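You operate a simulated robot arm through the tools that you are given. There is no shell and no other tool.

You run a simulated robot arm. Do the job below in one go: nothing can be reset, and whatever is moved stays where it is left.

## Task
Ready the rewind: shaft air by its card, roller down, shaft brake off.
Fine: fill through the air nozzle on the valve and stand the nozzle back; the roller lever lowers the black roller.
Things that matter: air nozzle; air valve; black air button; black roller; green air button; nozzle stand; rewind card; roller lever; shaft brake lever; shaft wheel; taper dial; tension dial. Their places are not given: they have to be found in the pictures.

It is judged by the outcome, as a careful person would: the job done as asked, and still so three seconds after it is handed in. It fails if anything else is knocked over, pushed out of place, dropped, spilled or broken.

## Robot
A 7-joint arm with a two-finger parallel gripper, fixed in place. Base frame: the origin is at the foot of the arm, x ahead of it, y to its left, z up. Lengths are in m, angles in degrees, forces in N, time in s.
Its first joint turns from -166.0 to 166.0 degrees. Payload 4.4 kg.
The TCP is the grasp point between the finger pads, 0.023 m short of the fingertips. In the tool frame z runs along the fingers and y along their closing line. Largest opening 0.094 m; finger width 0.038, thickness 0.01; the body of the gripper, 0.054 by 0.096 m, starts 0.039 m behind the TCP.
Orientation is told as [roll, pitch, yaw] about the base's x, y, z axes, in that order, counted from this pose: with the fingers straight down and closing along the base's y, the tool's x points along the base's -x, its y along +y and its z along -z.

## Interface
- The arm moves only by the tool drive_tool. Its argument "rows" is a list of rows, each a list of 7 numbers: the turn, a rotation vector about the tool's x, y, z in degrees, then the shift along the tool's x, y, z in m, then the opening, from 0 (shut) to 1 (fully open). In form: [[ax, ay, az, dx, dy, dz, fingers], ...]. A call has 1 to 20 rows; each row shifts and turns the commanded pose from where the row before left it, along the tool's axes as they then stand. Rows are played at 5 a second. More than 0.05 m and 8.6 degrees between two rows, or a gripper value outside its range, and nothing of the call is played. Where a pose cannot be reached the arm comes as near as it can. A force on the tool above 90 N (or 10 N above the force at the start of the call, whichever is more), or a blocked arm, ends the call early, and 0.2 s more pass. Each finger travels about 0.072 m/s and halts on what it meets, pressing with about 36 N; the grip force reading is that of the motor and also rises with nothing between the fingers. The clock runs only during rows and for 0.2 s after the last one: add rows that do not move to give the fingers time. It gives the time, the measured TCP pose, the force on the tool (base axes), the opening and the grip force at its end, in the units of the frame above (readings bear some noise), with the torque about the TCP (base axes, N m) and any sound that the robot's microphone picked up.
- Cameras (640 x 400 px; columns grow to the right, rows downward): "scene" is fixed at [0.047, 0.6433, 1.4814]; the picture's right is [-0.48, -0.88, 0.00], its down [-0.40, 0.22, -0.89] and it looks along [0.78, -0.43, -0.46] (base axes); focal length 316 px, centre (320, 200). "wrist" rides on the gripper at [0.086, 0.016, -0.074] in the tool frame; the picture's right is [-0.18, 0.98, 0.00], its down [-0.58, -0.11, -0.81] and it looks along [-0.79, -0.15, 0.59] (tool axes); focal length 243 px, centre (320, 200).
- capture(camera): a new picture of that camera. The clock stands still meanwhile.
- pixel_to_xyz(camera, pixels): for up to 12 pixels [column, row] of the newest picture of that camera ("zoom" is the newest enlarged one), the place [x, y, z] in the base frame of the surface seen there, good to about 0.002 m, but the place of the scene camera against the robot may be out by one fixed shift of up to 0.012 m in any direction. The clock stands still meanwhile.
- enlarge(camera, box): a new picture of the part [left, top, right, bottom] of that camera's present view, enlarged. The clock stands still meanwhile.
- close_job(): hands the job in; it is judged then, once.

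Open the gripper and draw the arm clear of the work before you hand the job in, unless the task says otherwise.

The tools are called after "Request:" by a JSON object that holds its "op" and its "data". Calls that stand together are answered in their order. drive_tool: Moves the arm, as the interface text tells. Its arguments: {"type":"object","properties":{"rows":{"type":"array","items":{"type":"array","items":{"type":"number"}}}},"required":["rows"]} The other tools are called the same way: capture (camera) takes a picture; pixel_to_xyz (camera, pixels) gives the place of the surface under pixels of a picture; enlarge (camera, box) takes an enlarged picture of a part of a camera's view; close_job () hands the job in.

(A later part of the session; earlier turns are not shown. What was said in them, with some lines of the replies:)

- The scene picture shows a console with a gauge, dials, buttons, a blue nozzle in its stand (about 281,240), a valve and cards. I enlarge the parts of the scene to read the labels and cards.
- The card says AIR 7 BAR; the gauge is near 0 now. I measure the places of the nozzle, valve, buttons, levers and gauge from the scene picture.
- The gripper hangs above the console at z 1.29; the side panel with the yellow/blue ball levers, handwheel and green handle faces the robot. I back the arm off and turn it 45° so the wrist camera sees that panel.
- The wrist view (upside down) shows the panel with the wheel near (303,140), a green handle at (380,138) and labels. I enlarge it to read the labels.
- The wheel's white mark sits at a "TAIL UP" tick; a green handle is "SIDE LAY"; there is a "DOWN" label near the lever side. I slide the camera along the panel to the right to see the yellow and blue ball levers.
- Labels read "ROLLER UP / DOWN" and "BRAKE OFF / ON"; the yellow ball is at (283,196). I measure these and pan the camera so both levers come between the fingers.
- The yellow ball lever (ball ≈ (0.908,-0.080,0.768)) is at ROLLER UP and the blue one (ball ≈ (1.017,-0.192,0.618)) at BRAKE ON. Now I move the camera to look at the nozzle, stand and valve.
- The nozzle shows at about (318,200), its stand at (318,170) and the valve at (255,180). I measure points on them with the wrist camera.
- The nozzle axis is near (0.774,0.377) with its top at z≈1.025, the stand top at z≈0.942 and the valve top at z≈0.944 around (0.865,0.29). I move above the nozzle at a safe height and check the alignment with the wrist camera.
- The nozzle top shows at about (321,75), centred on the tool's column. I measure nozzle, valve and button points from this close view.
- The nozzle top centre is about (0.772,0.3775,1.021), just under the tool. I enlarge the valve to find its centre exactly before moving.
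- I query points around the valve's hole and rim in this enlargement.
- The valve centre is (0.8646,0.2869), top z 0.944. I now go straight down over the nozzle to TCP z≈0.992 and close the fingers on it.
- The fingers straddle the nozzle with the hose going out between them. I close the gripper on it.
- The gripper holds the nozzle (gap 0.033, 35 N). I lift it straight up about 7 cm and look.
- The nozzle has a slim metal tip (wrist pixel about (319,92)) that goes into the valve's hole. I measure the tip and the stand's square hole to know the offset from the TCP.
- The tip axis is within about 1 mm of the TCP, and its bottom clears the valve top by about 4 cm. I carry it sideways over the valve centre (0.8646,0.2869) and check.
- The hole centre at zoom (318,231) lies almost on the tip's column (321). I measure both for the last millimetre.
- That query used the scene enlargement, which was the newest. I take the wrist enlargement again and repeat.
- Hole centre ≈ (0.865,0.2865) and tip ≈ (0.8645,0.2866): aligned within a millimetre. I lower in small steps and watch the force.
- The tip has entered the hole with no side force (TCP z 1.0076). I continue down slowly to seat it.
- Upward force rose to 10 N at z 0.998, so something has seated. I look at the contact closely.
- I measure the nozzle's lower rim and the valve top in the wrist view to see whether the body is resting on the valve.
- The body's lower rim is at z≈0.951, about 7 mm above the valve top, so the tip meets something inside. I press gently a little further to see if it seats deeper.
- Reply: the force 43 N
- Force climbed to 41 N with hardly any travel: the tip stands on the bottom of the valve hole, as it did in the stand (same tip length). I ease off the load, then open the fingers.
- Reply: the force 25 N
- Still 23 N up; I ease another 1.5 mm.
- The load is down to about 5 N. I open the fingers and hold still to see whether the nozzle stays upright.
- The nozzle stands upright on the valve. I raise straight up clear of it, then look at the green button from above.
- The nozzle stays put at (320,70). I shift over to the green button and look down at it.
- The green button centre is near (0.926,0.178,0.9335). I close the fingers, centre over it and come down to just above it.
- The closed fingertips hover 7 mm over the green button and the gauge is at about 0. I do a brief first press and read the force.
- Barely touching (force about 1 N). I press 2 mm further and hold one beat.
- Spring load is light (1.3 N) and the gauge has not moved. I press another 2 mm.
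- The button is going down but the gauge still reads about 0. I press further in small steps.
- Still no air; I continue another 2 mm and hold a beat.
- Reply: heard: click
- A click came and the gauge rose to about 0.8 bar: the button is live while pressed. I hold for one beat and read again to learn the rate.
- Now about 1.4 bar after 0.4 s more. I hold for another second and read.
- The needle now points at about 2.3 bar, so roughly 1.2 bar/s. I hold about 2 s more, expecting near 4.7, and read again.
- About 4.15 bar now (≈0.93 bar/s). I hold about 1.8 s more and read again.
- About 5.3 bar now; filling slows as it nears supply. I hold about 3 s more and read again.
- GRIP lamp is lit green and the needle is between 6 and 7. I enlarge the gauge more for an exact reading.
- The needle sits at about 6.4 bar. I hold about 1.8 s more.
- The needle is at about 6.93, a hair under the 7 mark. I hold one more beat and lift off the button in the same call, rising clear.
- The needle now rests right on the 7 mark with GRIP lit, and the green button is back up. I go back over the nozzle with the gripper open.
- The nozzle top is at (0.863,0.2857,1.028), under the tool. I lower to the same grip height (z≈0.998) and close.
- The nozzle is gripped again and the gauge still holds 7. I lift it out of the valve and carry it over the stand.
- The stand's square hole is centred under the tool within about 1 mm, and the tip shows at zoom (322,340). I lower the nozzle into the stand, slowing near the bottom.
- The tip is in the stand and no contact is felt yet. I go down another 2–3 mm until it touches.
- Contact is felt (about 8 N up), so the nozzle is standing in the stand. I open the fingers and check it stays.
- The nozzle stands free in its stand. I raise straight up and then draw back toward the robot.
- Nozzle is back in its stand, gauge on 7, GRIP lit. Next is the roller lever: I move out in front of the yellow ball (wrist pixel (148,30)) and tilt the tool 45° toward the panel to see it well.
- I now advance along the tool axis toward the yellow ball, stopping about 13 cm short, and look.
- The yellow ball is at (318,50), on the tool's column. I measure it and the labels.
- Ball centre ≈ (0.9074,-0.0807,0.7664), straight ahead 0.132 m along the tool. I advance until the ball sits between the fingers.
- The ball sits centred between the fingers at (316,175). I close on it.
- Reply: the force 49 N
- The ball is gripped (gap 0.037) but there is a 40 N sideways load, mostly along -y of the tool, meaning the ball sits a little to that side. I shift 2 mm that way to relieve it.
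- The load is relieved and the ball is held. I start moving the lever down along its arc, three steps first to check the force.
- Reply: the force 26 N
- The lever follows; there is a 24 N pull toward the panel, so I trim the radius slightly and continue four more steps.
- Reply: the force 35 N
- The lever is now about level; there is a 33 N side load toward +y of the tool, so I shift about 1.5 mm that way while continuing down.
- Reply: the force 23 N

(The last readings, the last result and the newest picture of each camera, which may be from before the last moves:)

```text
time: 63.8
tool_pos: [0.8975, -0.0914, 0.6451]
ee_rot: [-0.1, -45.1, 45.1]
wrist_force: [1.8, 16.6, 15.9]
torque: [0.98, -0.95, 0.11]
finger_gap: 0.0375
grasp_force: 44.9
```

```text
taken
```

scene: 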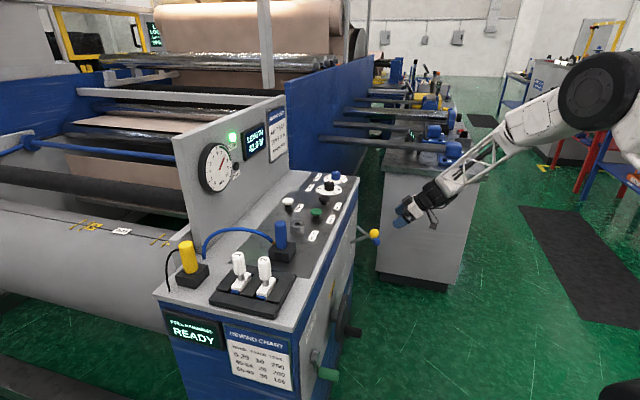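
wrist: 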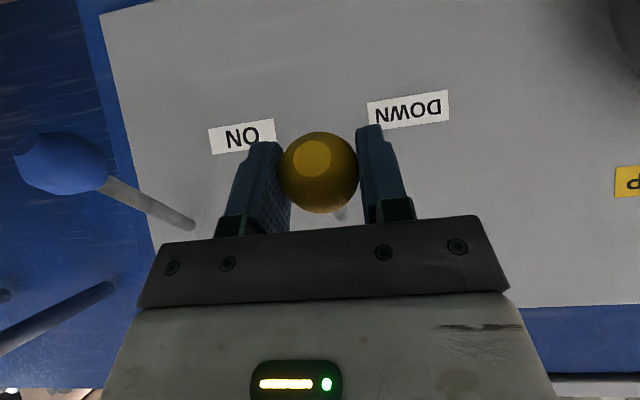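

The ball is near the DOWN label now (z 0.645). I continue the last steps to the lower stop.

Request:
{"op": "drive_tool", "data": {"rows": [[0, 0, 0, 0.0045, 0, 0.0108, 0.15], [0, 0, 0, 0.0036, 0, 0.0111, 0.15], [0, 0, 0, 0.0025, 0, 0.0115, 0.15], [0, 0, 0, 0, 0, 0, 0.15]]}}

Request:
{"op": "capture", "data": {"camera": "wrist"}}

Request:
{"op": "capture", "data": {"camera": "scene"}}

```text
time: 64.8
tool_pos: [0.9081, -0.0818, 0.6155]
ee_rot: [-0.1, -45.0, 45.2]
wrist_force: [-24.0, -14.9, 46.0]
torque: [0.24, -0.37, 0.14]
finger_gap: 0.0373
grasp_force: 44.1
```

```text
taken
```

wrist: 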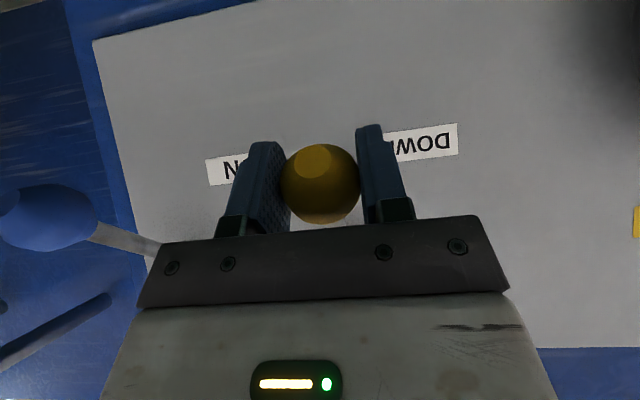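

```text
taken
```

scene: 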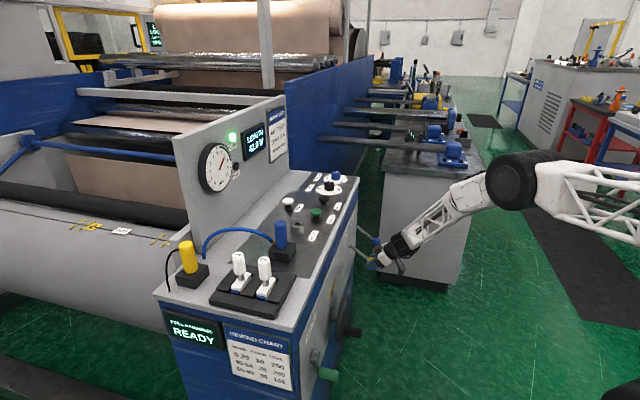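

The black roller has come down (scene, rows 185–210 at left) and the lever is against its stop with 46 N. I ease off a bit and open the fingers.

Request:
{"op": "drive_tool", "data": {"rows": [[0, 0, 0, -0.0015, 0, -0.0015, 0.15], [0, 0, 0, 0, 0, 0, 0.4], [0, 0, 0, 0, 0, 0, 0.7], [0, 0, 0, 0, 0, 0, 1], [0, 0, 0, 0, 0, 0, 1], [0, 0, 0, 0, 0, 0, 1]]}}

Request:
{"op": "capture", "data": {"camera": "wrist"}}

Request:
{"op": "enlarge", "data": {"camera": "scene", "box": [0, 110, 250, 260]}}

```text
time: 66.2
tool_pos: [0.9081, -0.0816, 0.6161]
ee_rot: [0.1, -45.0, 45.0]
wrist_force: [-0.1, 0.7, -0.4]
torque: [0.0, -0.02, -0.02]
finger_gap: 0.0942
grasp_force: 0.0
```

```text
taken
```

wrist: 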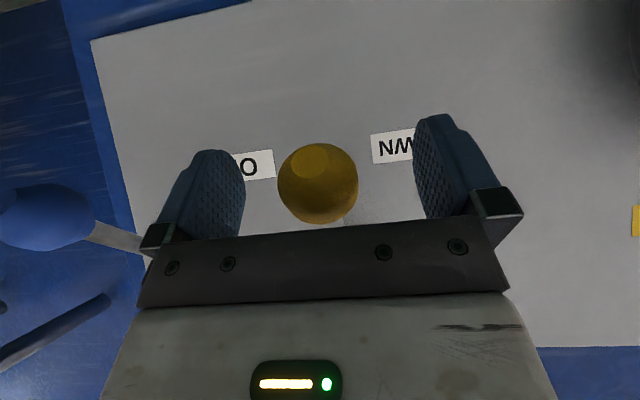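

```text
2.56 times, centred on (125, 185) of scene
```

zoom: 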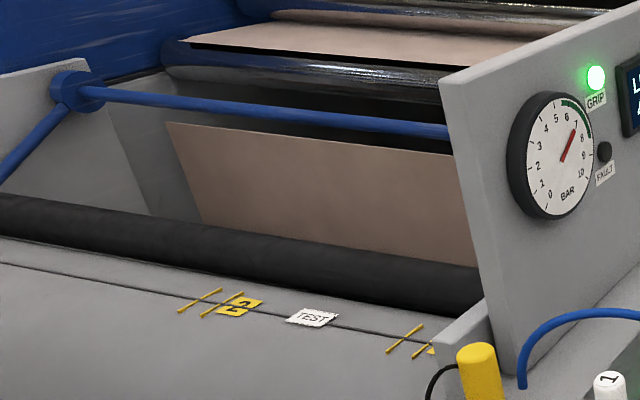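

The roller lever stays at DOWN and the gauge still shows 7. I measure the blue ball from here, then back straight off the yellow ball.

Request:
{"op": "pixel_to_xyz", "data": {"camera": "wrist", "pixels": [[50, 215], [80, 215], [20, 215], [50, 190], [50, 240], [110, 235], [130, 240]]}}

Request:
{"op": "drive_tool", "data": {"rows": [[0, 0, 0, 0, 0, -0.02, 1], [0, 0, 0, 0, 0, -0.03, 1], [0, 0, 0, 0, 0, -0.035, 1], [0, 0, 0, 0, 0, -0.035, 1], [0, 0, 0, 0, 0, -0.035, 1], [0, 0, 0, 0, 0, -0.035, 1], [0, 0, 0, 0, 0, 0, 1]]}}

Request:
{"op": "capture", "data": {"camera": "wrist"}}

Request:
{"op": "capture", "data": {"camera": "scene"}}

```text
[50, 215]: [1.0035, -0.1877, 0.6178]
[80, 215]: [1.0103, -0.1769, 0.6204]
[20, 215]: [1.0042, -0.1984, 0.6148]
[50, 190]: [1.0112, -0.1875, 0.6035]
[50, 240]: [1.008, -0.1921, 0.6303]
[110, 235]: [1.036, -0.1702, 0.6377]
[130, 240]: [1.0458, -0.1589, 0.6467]
```

```text
time: 67.8
tool_pos: [0.8134, -0.1767, 0.7501]
ee_rot: [0.1, -45.1, 44.9]
wrist_force: [-0.1, -0.6, 0.1]
torque: [-0.01, -0.01, -0.02]
finger_gap: 0.0941
grasp_force: 0.0
```

```text
taken
```

wrist: 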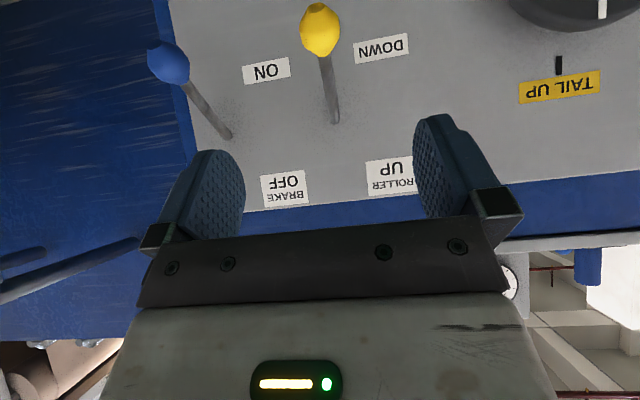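

```text
taken
```

scene: 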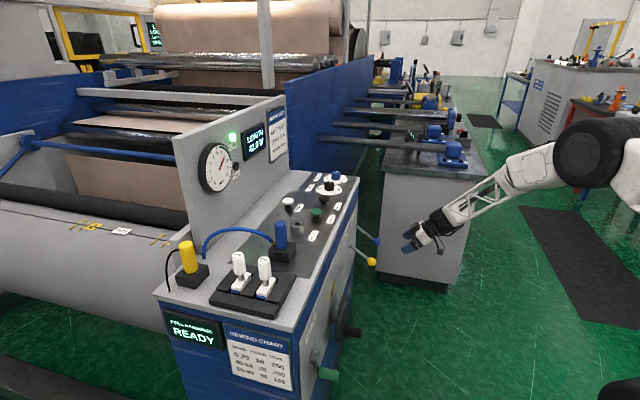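

The blue ball is near (1.019,-0.191,0.616) at BRAKE ON. I slide across in front of it, 15 cm back, and check that the arm reaches there.

Request:
{"op": "drive_tool", "data": {"rows": [[0, 0, 0, 0, -0.0389, 0.0101, 1], [0, 0, 0, 0, -0.0389, 0.0101, 1], [0, 0, 0, 0, -0.0389, 0.0101, 1], [0, 0, 0, 0, -0.0389, 0.0101, 1], [0, 0, 0, 0, 0, 0, 1]]}}

Request:
{"op": "capture", "data": {"camera": "wrist"}}

Request:
{"op": "capture", "data": {"camera": "scene"}}

```text
time: 69.0
tool_pos: [0.9456, -0.2661, 0.7225]
ee_rot: [0.1, -45.0, 45.0]
wrist_force: [-0.1, 0.8, 0.7]
torque: [0.01, 0.01, 0.0]
finger_gap: 0.094
grasp_force: 0.0
```

```text
taken
```

wrist: 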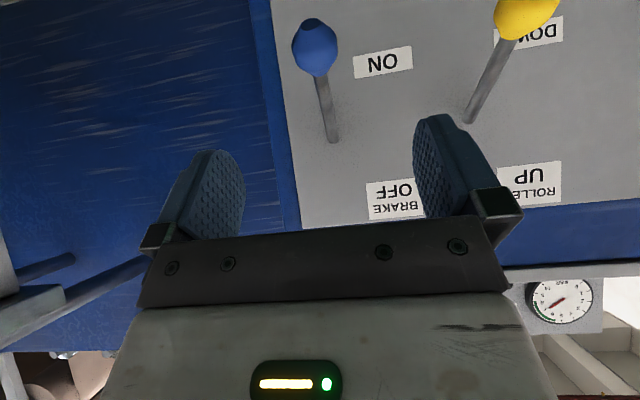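

```text
taken
```

scene: 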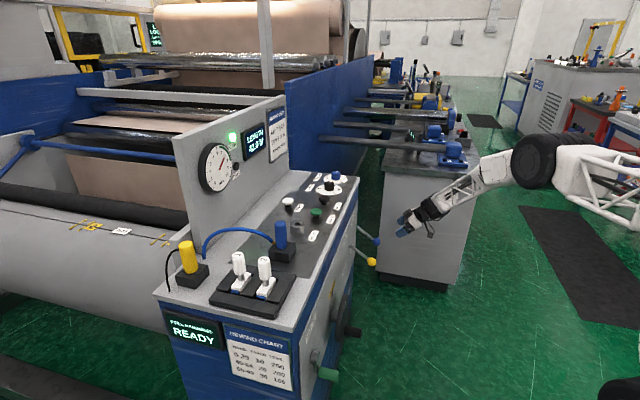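

The pose was reached. The blue ball shows at (315,47); I measure it for fine alignment.

Request:
{"op": "pixel_to_xyz", "data": {"camera": "wrist", "pixels": [[315, 48], [297, 48], [334, 48], [315, 25], [315, 68], [325, 100], [330, 125]]}}

```text
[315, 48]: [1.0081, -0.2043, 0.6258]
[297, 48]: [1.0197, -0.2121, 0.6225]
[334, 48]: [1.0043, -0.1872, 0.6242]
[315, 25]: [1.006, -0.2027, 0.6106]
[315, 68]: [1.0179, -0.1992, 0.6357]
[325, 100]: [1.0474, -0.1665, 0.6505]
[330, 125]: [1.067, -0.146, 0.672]
```

Blue ball centre ≈ (1.021,-0.194,0.6186). I advance 0.147 m along the tool axis with the fingers open around it.

Request:
{"op": "drive_tool", "data": {"rows": [[0, 0, 0, 0, -0.0018, 0.03, 1], [0, 0, 0, 0, -0.0019, 0.03, 1], [0, 0, 0, 0, 0, 0.03, 1], [0, 0, 0, 0, 0, 0.03, 1], [0, 0, 0, 0, 0, 0.0272, 1], [0, 0, 0, 0, 0, 0, 1]]}}

Request:
{"op": "capture", "data": {"camera": "wrist"}}

Request:
{"op": "enlarge", "data": {"camera": "scene", "box": [320, 180, 440, 280]}}

```text
time: 70.4
tool_pos: [1.021, -0.1944, 0.6172]
ee_rot: [0.0, -45.0, 45.0]
wrist_force: [0.2, -0.1, 0.4]
torque: [-0.03, -0.03, -0.02]
finger_gap: 0.0942
grasp_force: 0.1
```

```text
taken
```

wrist: 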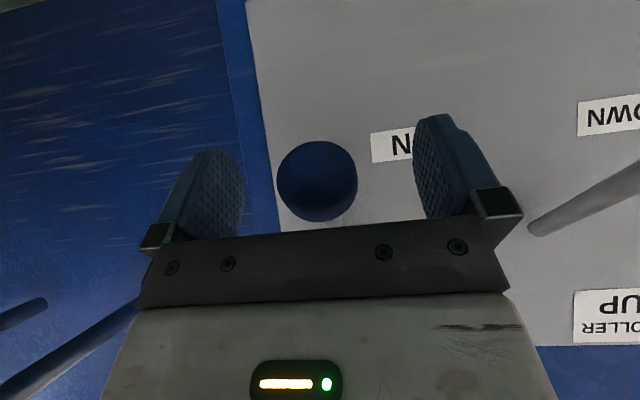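

```text
4.00 times, centred on (380, 230) of scene
```

zoom: 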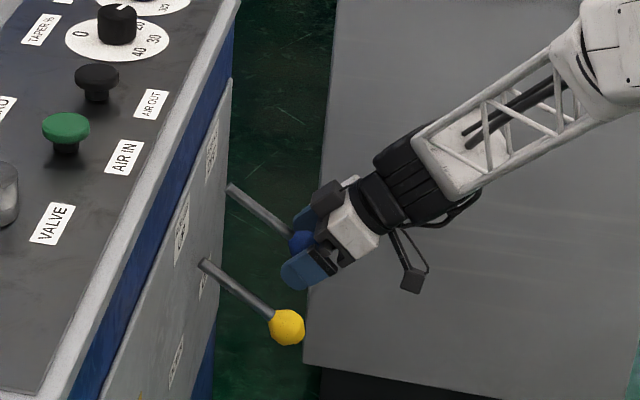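

The ball is centred between the fingers at (317,181). I close on it.

Request:
{"op": "drive_tool", "data": {"rows": [[0, 0, 0, 0, 0, 0, 0.6], [0, 0, 0, 0, 0, 0, 0.3], [0, 0, 0, 0, 0, 0, 0.15], [0, 0, 0, 0, 0, 0, 0.15], [0, 0, 0, 0, 0, 0, 0.15]]}}

```text
time: 71.6
tool_pos: [1.021, -0.1954, 0.6178]
ee_rot: [-0.1, -45.0, 44.9]
wrist_force: [16.7, -19.2, -4.4]
torque: [-0.06, 0.04, -0.14]
finger_gap: 0.0371
grasp_force: 44.6
```

Gripped with a 25 N side load along -y; I shift 1 mm that way and begin the upward arc with three steps.

Request:
{"op": "drive_tool", "data": {"rows": [[0, 0, 0, 0, -0.001, 0, 0.15], [0, 0, 0, -0.0028, 0, -0.0112, 0.15], [0, 0, 0, -0.0038, 0, -0.0109, 0.15], [0, 0, 0, -0.0045, 0, -0.0106, 0.15]]}}

Request:
{"op": "capture", "data": {"camera": "wrist"}}

```text
time: 72.6
tool_pos: [1.0106, -0.2064, 0.6486]
ee_rot: [0.0, -45.1, 45.0]
wrist_force: [23.6, -12.1, -8.6]
torque: [-0.73, 0.71, -0.15]
finger_gap: 0.0377
grasp_force: 45.7
```

```text
taken
```

wrist: 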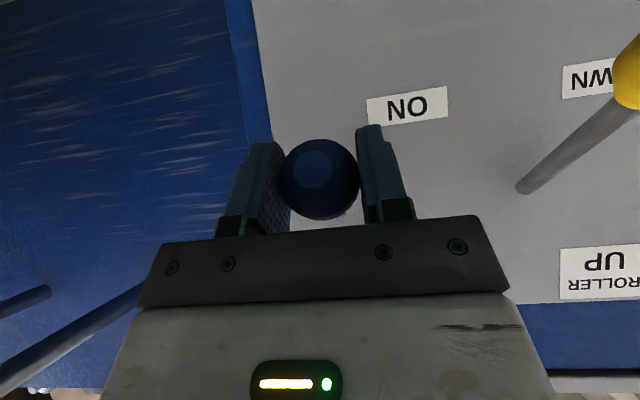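

The brake lever follows. I trim another 1 mm toward -y and continue up.

Request:
{"op": "drive_tool", "data": {"rows": [[0, 0, 0, -0.0055, -0.0007, -0.0102, 0.15], [0, 0, 0, -0.0064, -0.0005, -0.0097, 0.15], [0, 0, 0, -0.0071, 0, -0.0092, 0.15], [0, 0, 0, -0.0079, 0, -0.0085, 0.15]]}}

```text
time: 73.6
tool_pos: [1.004, -0.2116, 0.6926]
ee_rot: [0.2, -45.0, 44.9]
wrist_force: [-3.9, 10.8, -13.6]
torque: [-0.86, 0.91, 0.18]
finger_gap: 0.0376
grasp_force: 44.8
```

The lever is now about level with modest forces. I continue the arc upward.

Request:
{"op": "drive_tool", "data": {"rows": [[0, 0, 0, -0.0086, 0, -0.0077, 0.15], [0, 0, 0, -0.0093, 0, -0.007, 0.15], [0, 0, 0, -0.0099, 0, -0.0061, 0.15], [0, 0, 0, -0.0104, 0, -0.0053, 0.15]]}}

Request:
{"op": "capture", "data": {"camera": "wrist"}}

```text
time: 74.6
tool_pos: [1.0112, -0.2049, 0.7396]
ee_rot: [0.1, -45.0, 45.1]
wrist_force: [-12.5, 26.0, -11.2]
torque: [-0.49, 0.28, 0.23]
finger_gap: 0.0377
grasp_force: 45.1
```

```text
taken
```

wrist: 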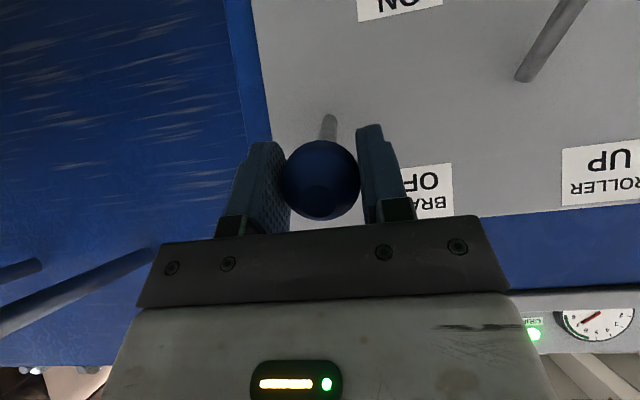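

Side load is now toward +y (27 N), so I shift 1 mm back and do the last steps to the OFF stop.

Request:
{"op": "drive_tool", "data": {"rows": [[0, 0, 0, -0.0109, 0.0007, -0.0044, 0.15], [0, 0, 0, -0.0111, 0.0005, -0.0035, 0.15], [0, 0, 0, -0.0114, 0, -0.0025, 0.15], [0, 0, 0, 0, 0, 0, 0.15]]}}

Request:
{"op": "capture", "data": {"camera": "wrist"}}

Request:
{"op": "enlarge", "data": {"camera": "scene", "box": [190, 120, 420, 280]}}

```text
time: 75.6
tool_pos: [1.0209, -0.1952, 0.7674]
ee_rot: [0.2, -44.9, 44.7]
wrist_force: [22.4, -30.7, -47.4]
torque: [-0.48, 0.6, -0.4]
finger_gap: 0.0371
grasp_force: 45.3
```

```text
taken
```

wrist: 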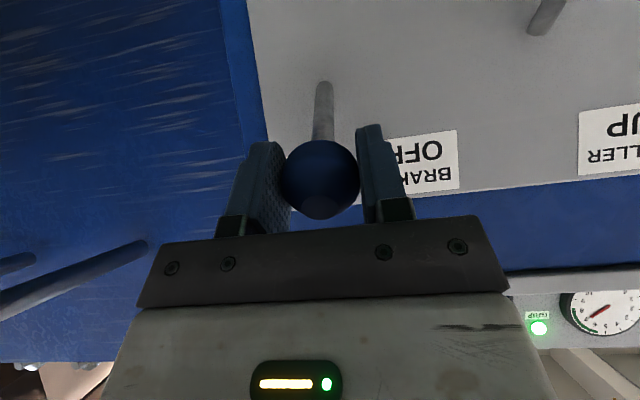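

```text
2.50 times, centred on (305, 200) of scene
```

zoom: 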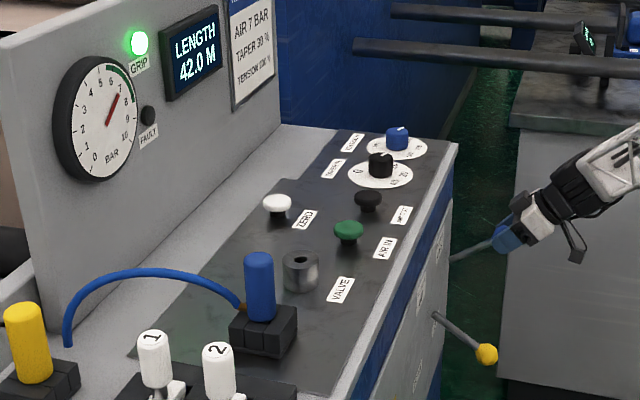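

The lever is at its upper stop (−47 N, z 0.767), at BRAKE OFF. I ease off slightly and open the fingers.

Request:
{"op": "drive_tool", "data": {"rows": [[0, 0, 0, 0.0012, -0.001, 0.0012, 0.15], [0, 0, 0, 0, 0, 0, 0.4], [0, 0, 0, 0, 0, 0, 0.7], [0, 0, 0, 0, 0, 0, 1], [0, 0, 0, 0, 0, 0, 1], [0, 0, 0, 0, 0, 0, 1]]}}

Request:
{"op": "capture", "data": {"camera": "wrist"}}

Request:
{"op": "enlarge", "data": {"camera": "scene", "box": [300, 180, 420, 380]}}

```text
time: 77.0
tool_pos: [1.0226, -0.1939, 0.7676]
ee_rot: [0.1, -45.0, 45.0]
wrist_force: [0.0, 0.1, 0.4]
torque: [-0.02, -0.01, 0.02]
finger_gap: 0.0939
grasp_force: 0.0
```

```text
taken
```

wrist: 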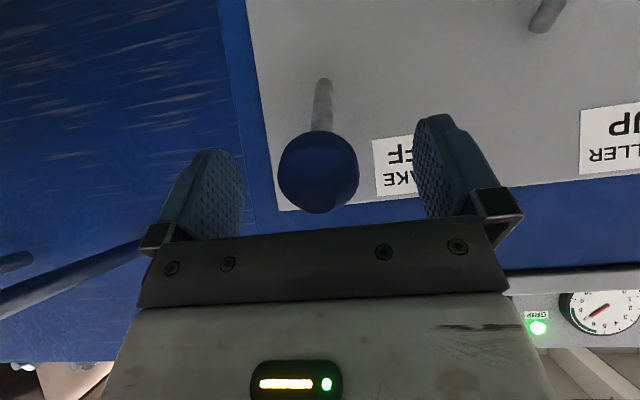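

```text
2.00 times, centred on (360, 280) of scene
```

zoom: 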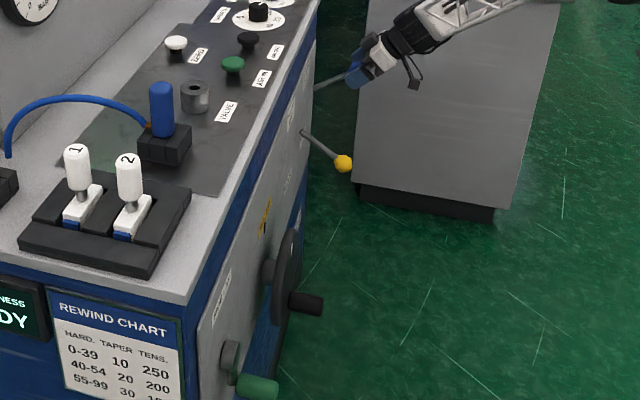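

The brake lever stays at OFF. I back straight off along the tool axis and then look over the wheel, levers and gauge.

Request:
{"op": "drive_tool", "data": {"rows": [[0, 0, 0, 0, 0, -0.02, 1], [0, 0, 0, 0, 0, -0.03, 1], [0, 0, 0, 0, 0, -0.035, 1], [0, 0, 0, 0, 0, -0.035, 1], [0, 0, 0, 0, 0, -0.035, 1], [0, 0, 0, 0, 0, -0.035, 1], [0, 0, 0, 0, 0, -0.035, 1], [0, 0, 0, 0, 0.035, -0.035, 1], [0, 0, 0, 0, 0.035, -0.035, 1], [0, 0, 0, 0, 0.035, -0.035, 1], [0, 0, 0, 0, 0, 0, 1]]}}

Request:
{"op": "capture", "data": {"camera": "wrist"}}

Request:
{"op": "capture", "data": {"camera": "scene"}}

Request:
{"op": "enlarge", "data": {"camera": "scene", "box": [202, 130, 234, 195]}}

```text
time: 79.4
tool_pos: [0.7835, -0.2841, 1.0008]
ee_rot: [0.0, -45.0, 45.0]
wrist_force: [-1.4, -0.3, -0.1]
torque: [0.02, -0.01, 0.01]
finger_gap: 0.0943
grasp_force: 0.2
```

```text
taken
```

wrist: 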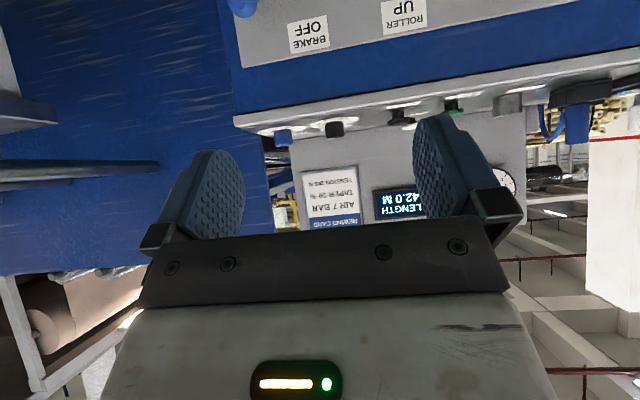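

```text
taken
```

scene: 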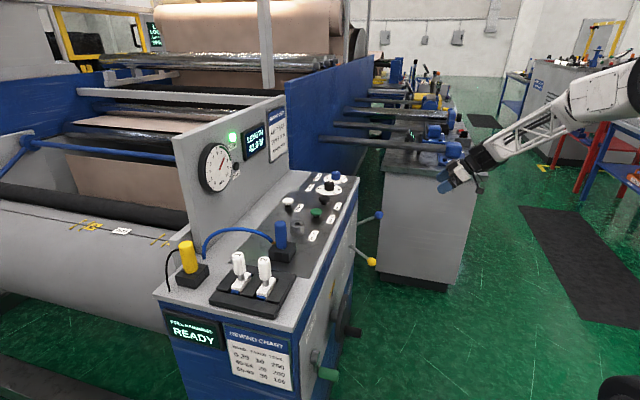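

```text
6.15 times, centred on (218, 162) of scene
```

zoom: 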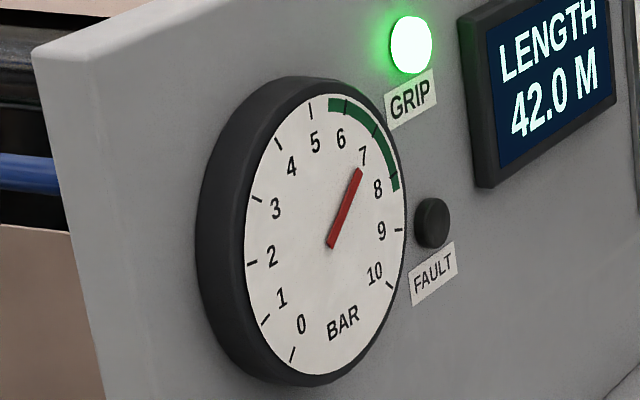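

Gauge holds 7 bar, GRIP lit, FAULT dark. I untilt the tool and draw the arm back to a clear place from which the camera also sees the wheel and both levers.

Request:
{"op": "drive_tool", "data": {"rows": [[0, 7.5, 0, 0, 0, 0, 1], [0, 7.5, 0, 0, 0, 0, 1], [0, 7.5, 0, 0, 0, 0, 1], [0, 7.5, 0, 0, 0, 0, 1], [0, 7.5, 0, 0, 0, 0, 1], [0, 7.5, 0, 0, 0, 0, 1], [0, 0, 0, 0.0228, 0.0369, -0.01, 1], [0, 0, 0, 0.0228, 0.0369, -0.01, 1], [0, 0, 0, 0.0228, 0.0369, -0.01, 1], [0, 0, 0, 0.0228, 0.0369, -0.01, 1], [0, 0, 0, 0.0228, 0.0369, -0.01, 1], [0, 0, 0, 0.0228, 0.0369, -0.01, 1], [0, 0, 0, 0, 0, 0, 1]]}}

Request:
{"op": "capture", "data": {"camera": "wrist"}}

Request:
{"op": "enlarge", "data": {"camera": "wrist", "box": [220, 60, 430, 240]}}

Request:
{"op": "capture", "data": {"camera": "scene"}}

```text
time: 82.2
tool_pos: [0.5297, -0.2257, 1.0617]
ee_rot: [0.0, 0.0, 45.0]
wrist_force: [0.2, -1.2, -0.3]
torque: [0.01, 0.0, -0.04]
finger_gap: 0.0939
grasp_force: 0.0
```

```text
taken
```

wrist: 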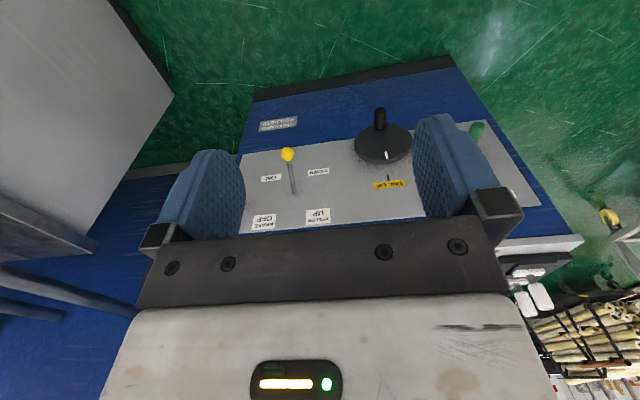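

```text
2.22 times, centred on (325, 150) of wrist
```

zoom: 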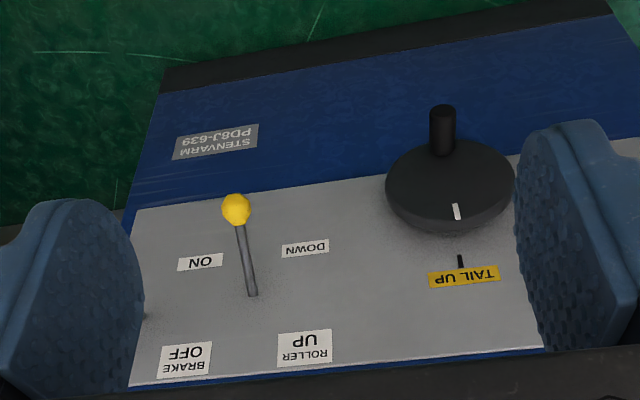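

```text
taken
```

scene: 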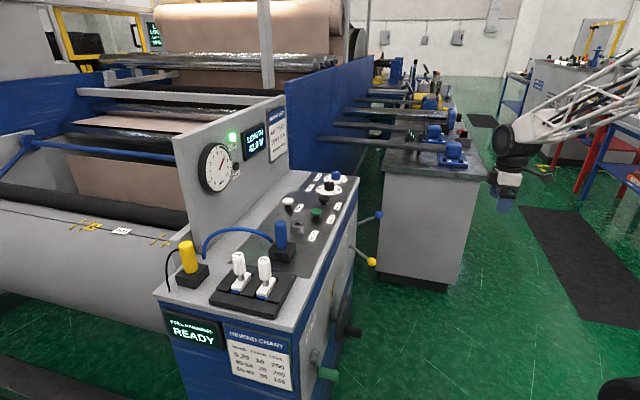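

Wheel mark still sits at TAIL UP, the roller lever is DOWN (scene (371,261)) and the brake lever OFF (scene (378,215)). I take one last close look at the console top and gauge before handing in.

Request:
{"op": "enlarge", "data": {"camera": "scene", "box": [190, 130, 390, 280]}}

Request:
{"op": "enlarge", "data": {"camera": "scene", "box": [202, 140, 234, 195]}}

```text
2.67 times, centred on (290, 205) of scene
```

zoom: 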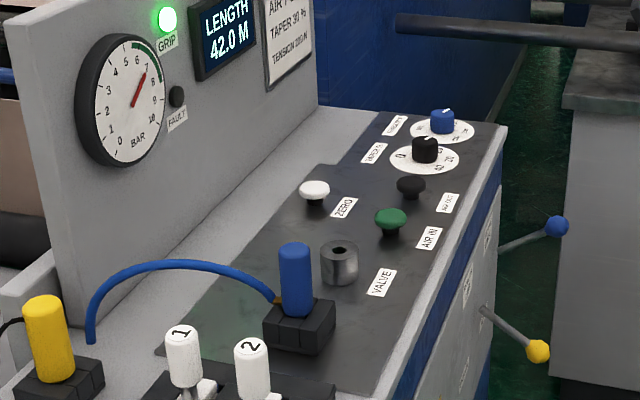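

```text
7.27 times, centred on (218, 168) of scene
```

zoom: 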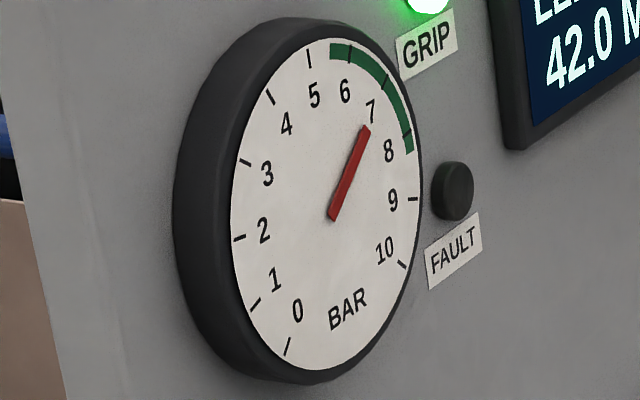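

The gauge rests on 7 bar, GRIP is lit and FAULT dark. The nozzle stands in its stand, the roller is down and the brake off; the gripper is open and the arm is clear. I hand the job in.

Request:
{"op": "close_job", "data": {}}

```text
The job is handed in.
```

The rewind is ready, and I've handed the job in:

- **Shaft air:** I filled it through the nozzle on the valve to 7 bar, as the rewind card asks. The gauge was still on 7 at the last look, with GRIP lit and FAULT dark. The nozzle is back in its stand.
- **Roller:** the roller lever is at DOWN and the black roller has come down.
- **Shaft brake:** the lever is at OFF.

I didn't touch the taper or tension dials, or the black air button. The shaft wheel's mark was still at TAIL UP after the brake came off. The gripper is open and the arm is clear of the console.
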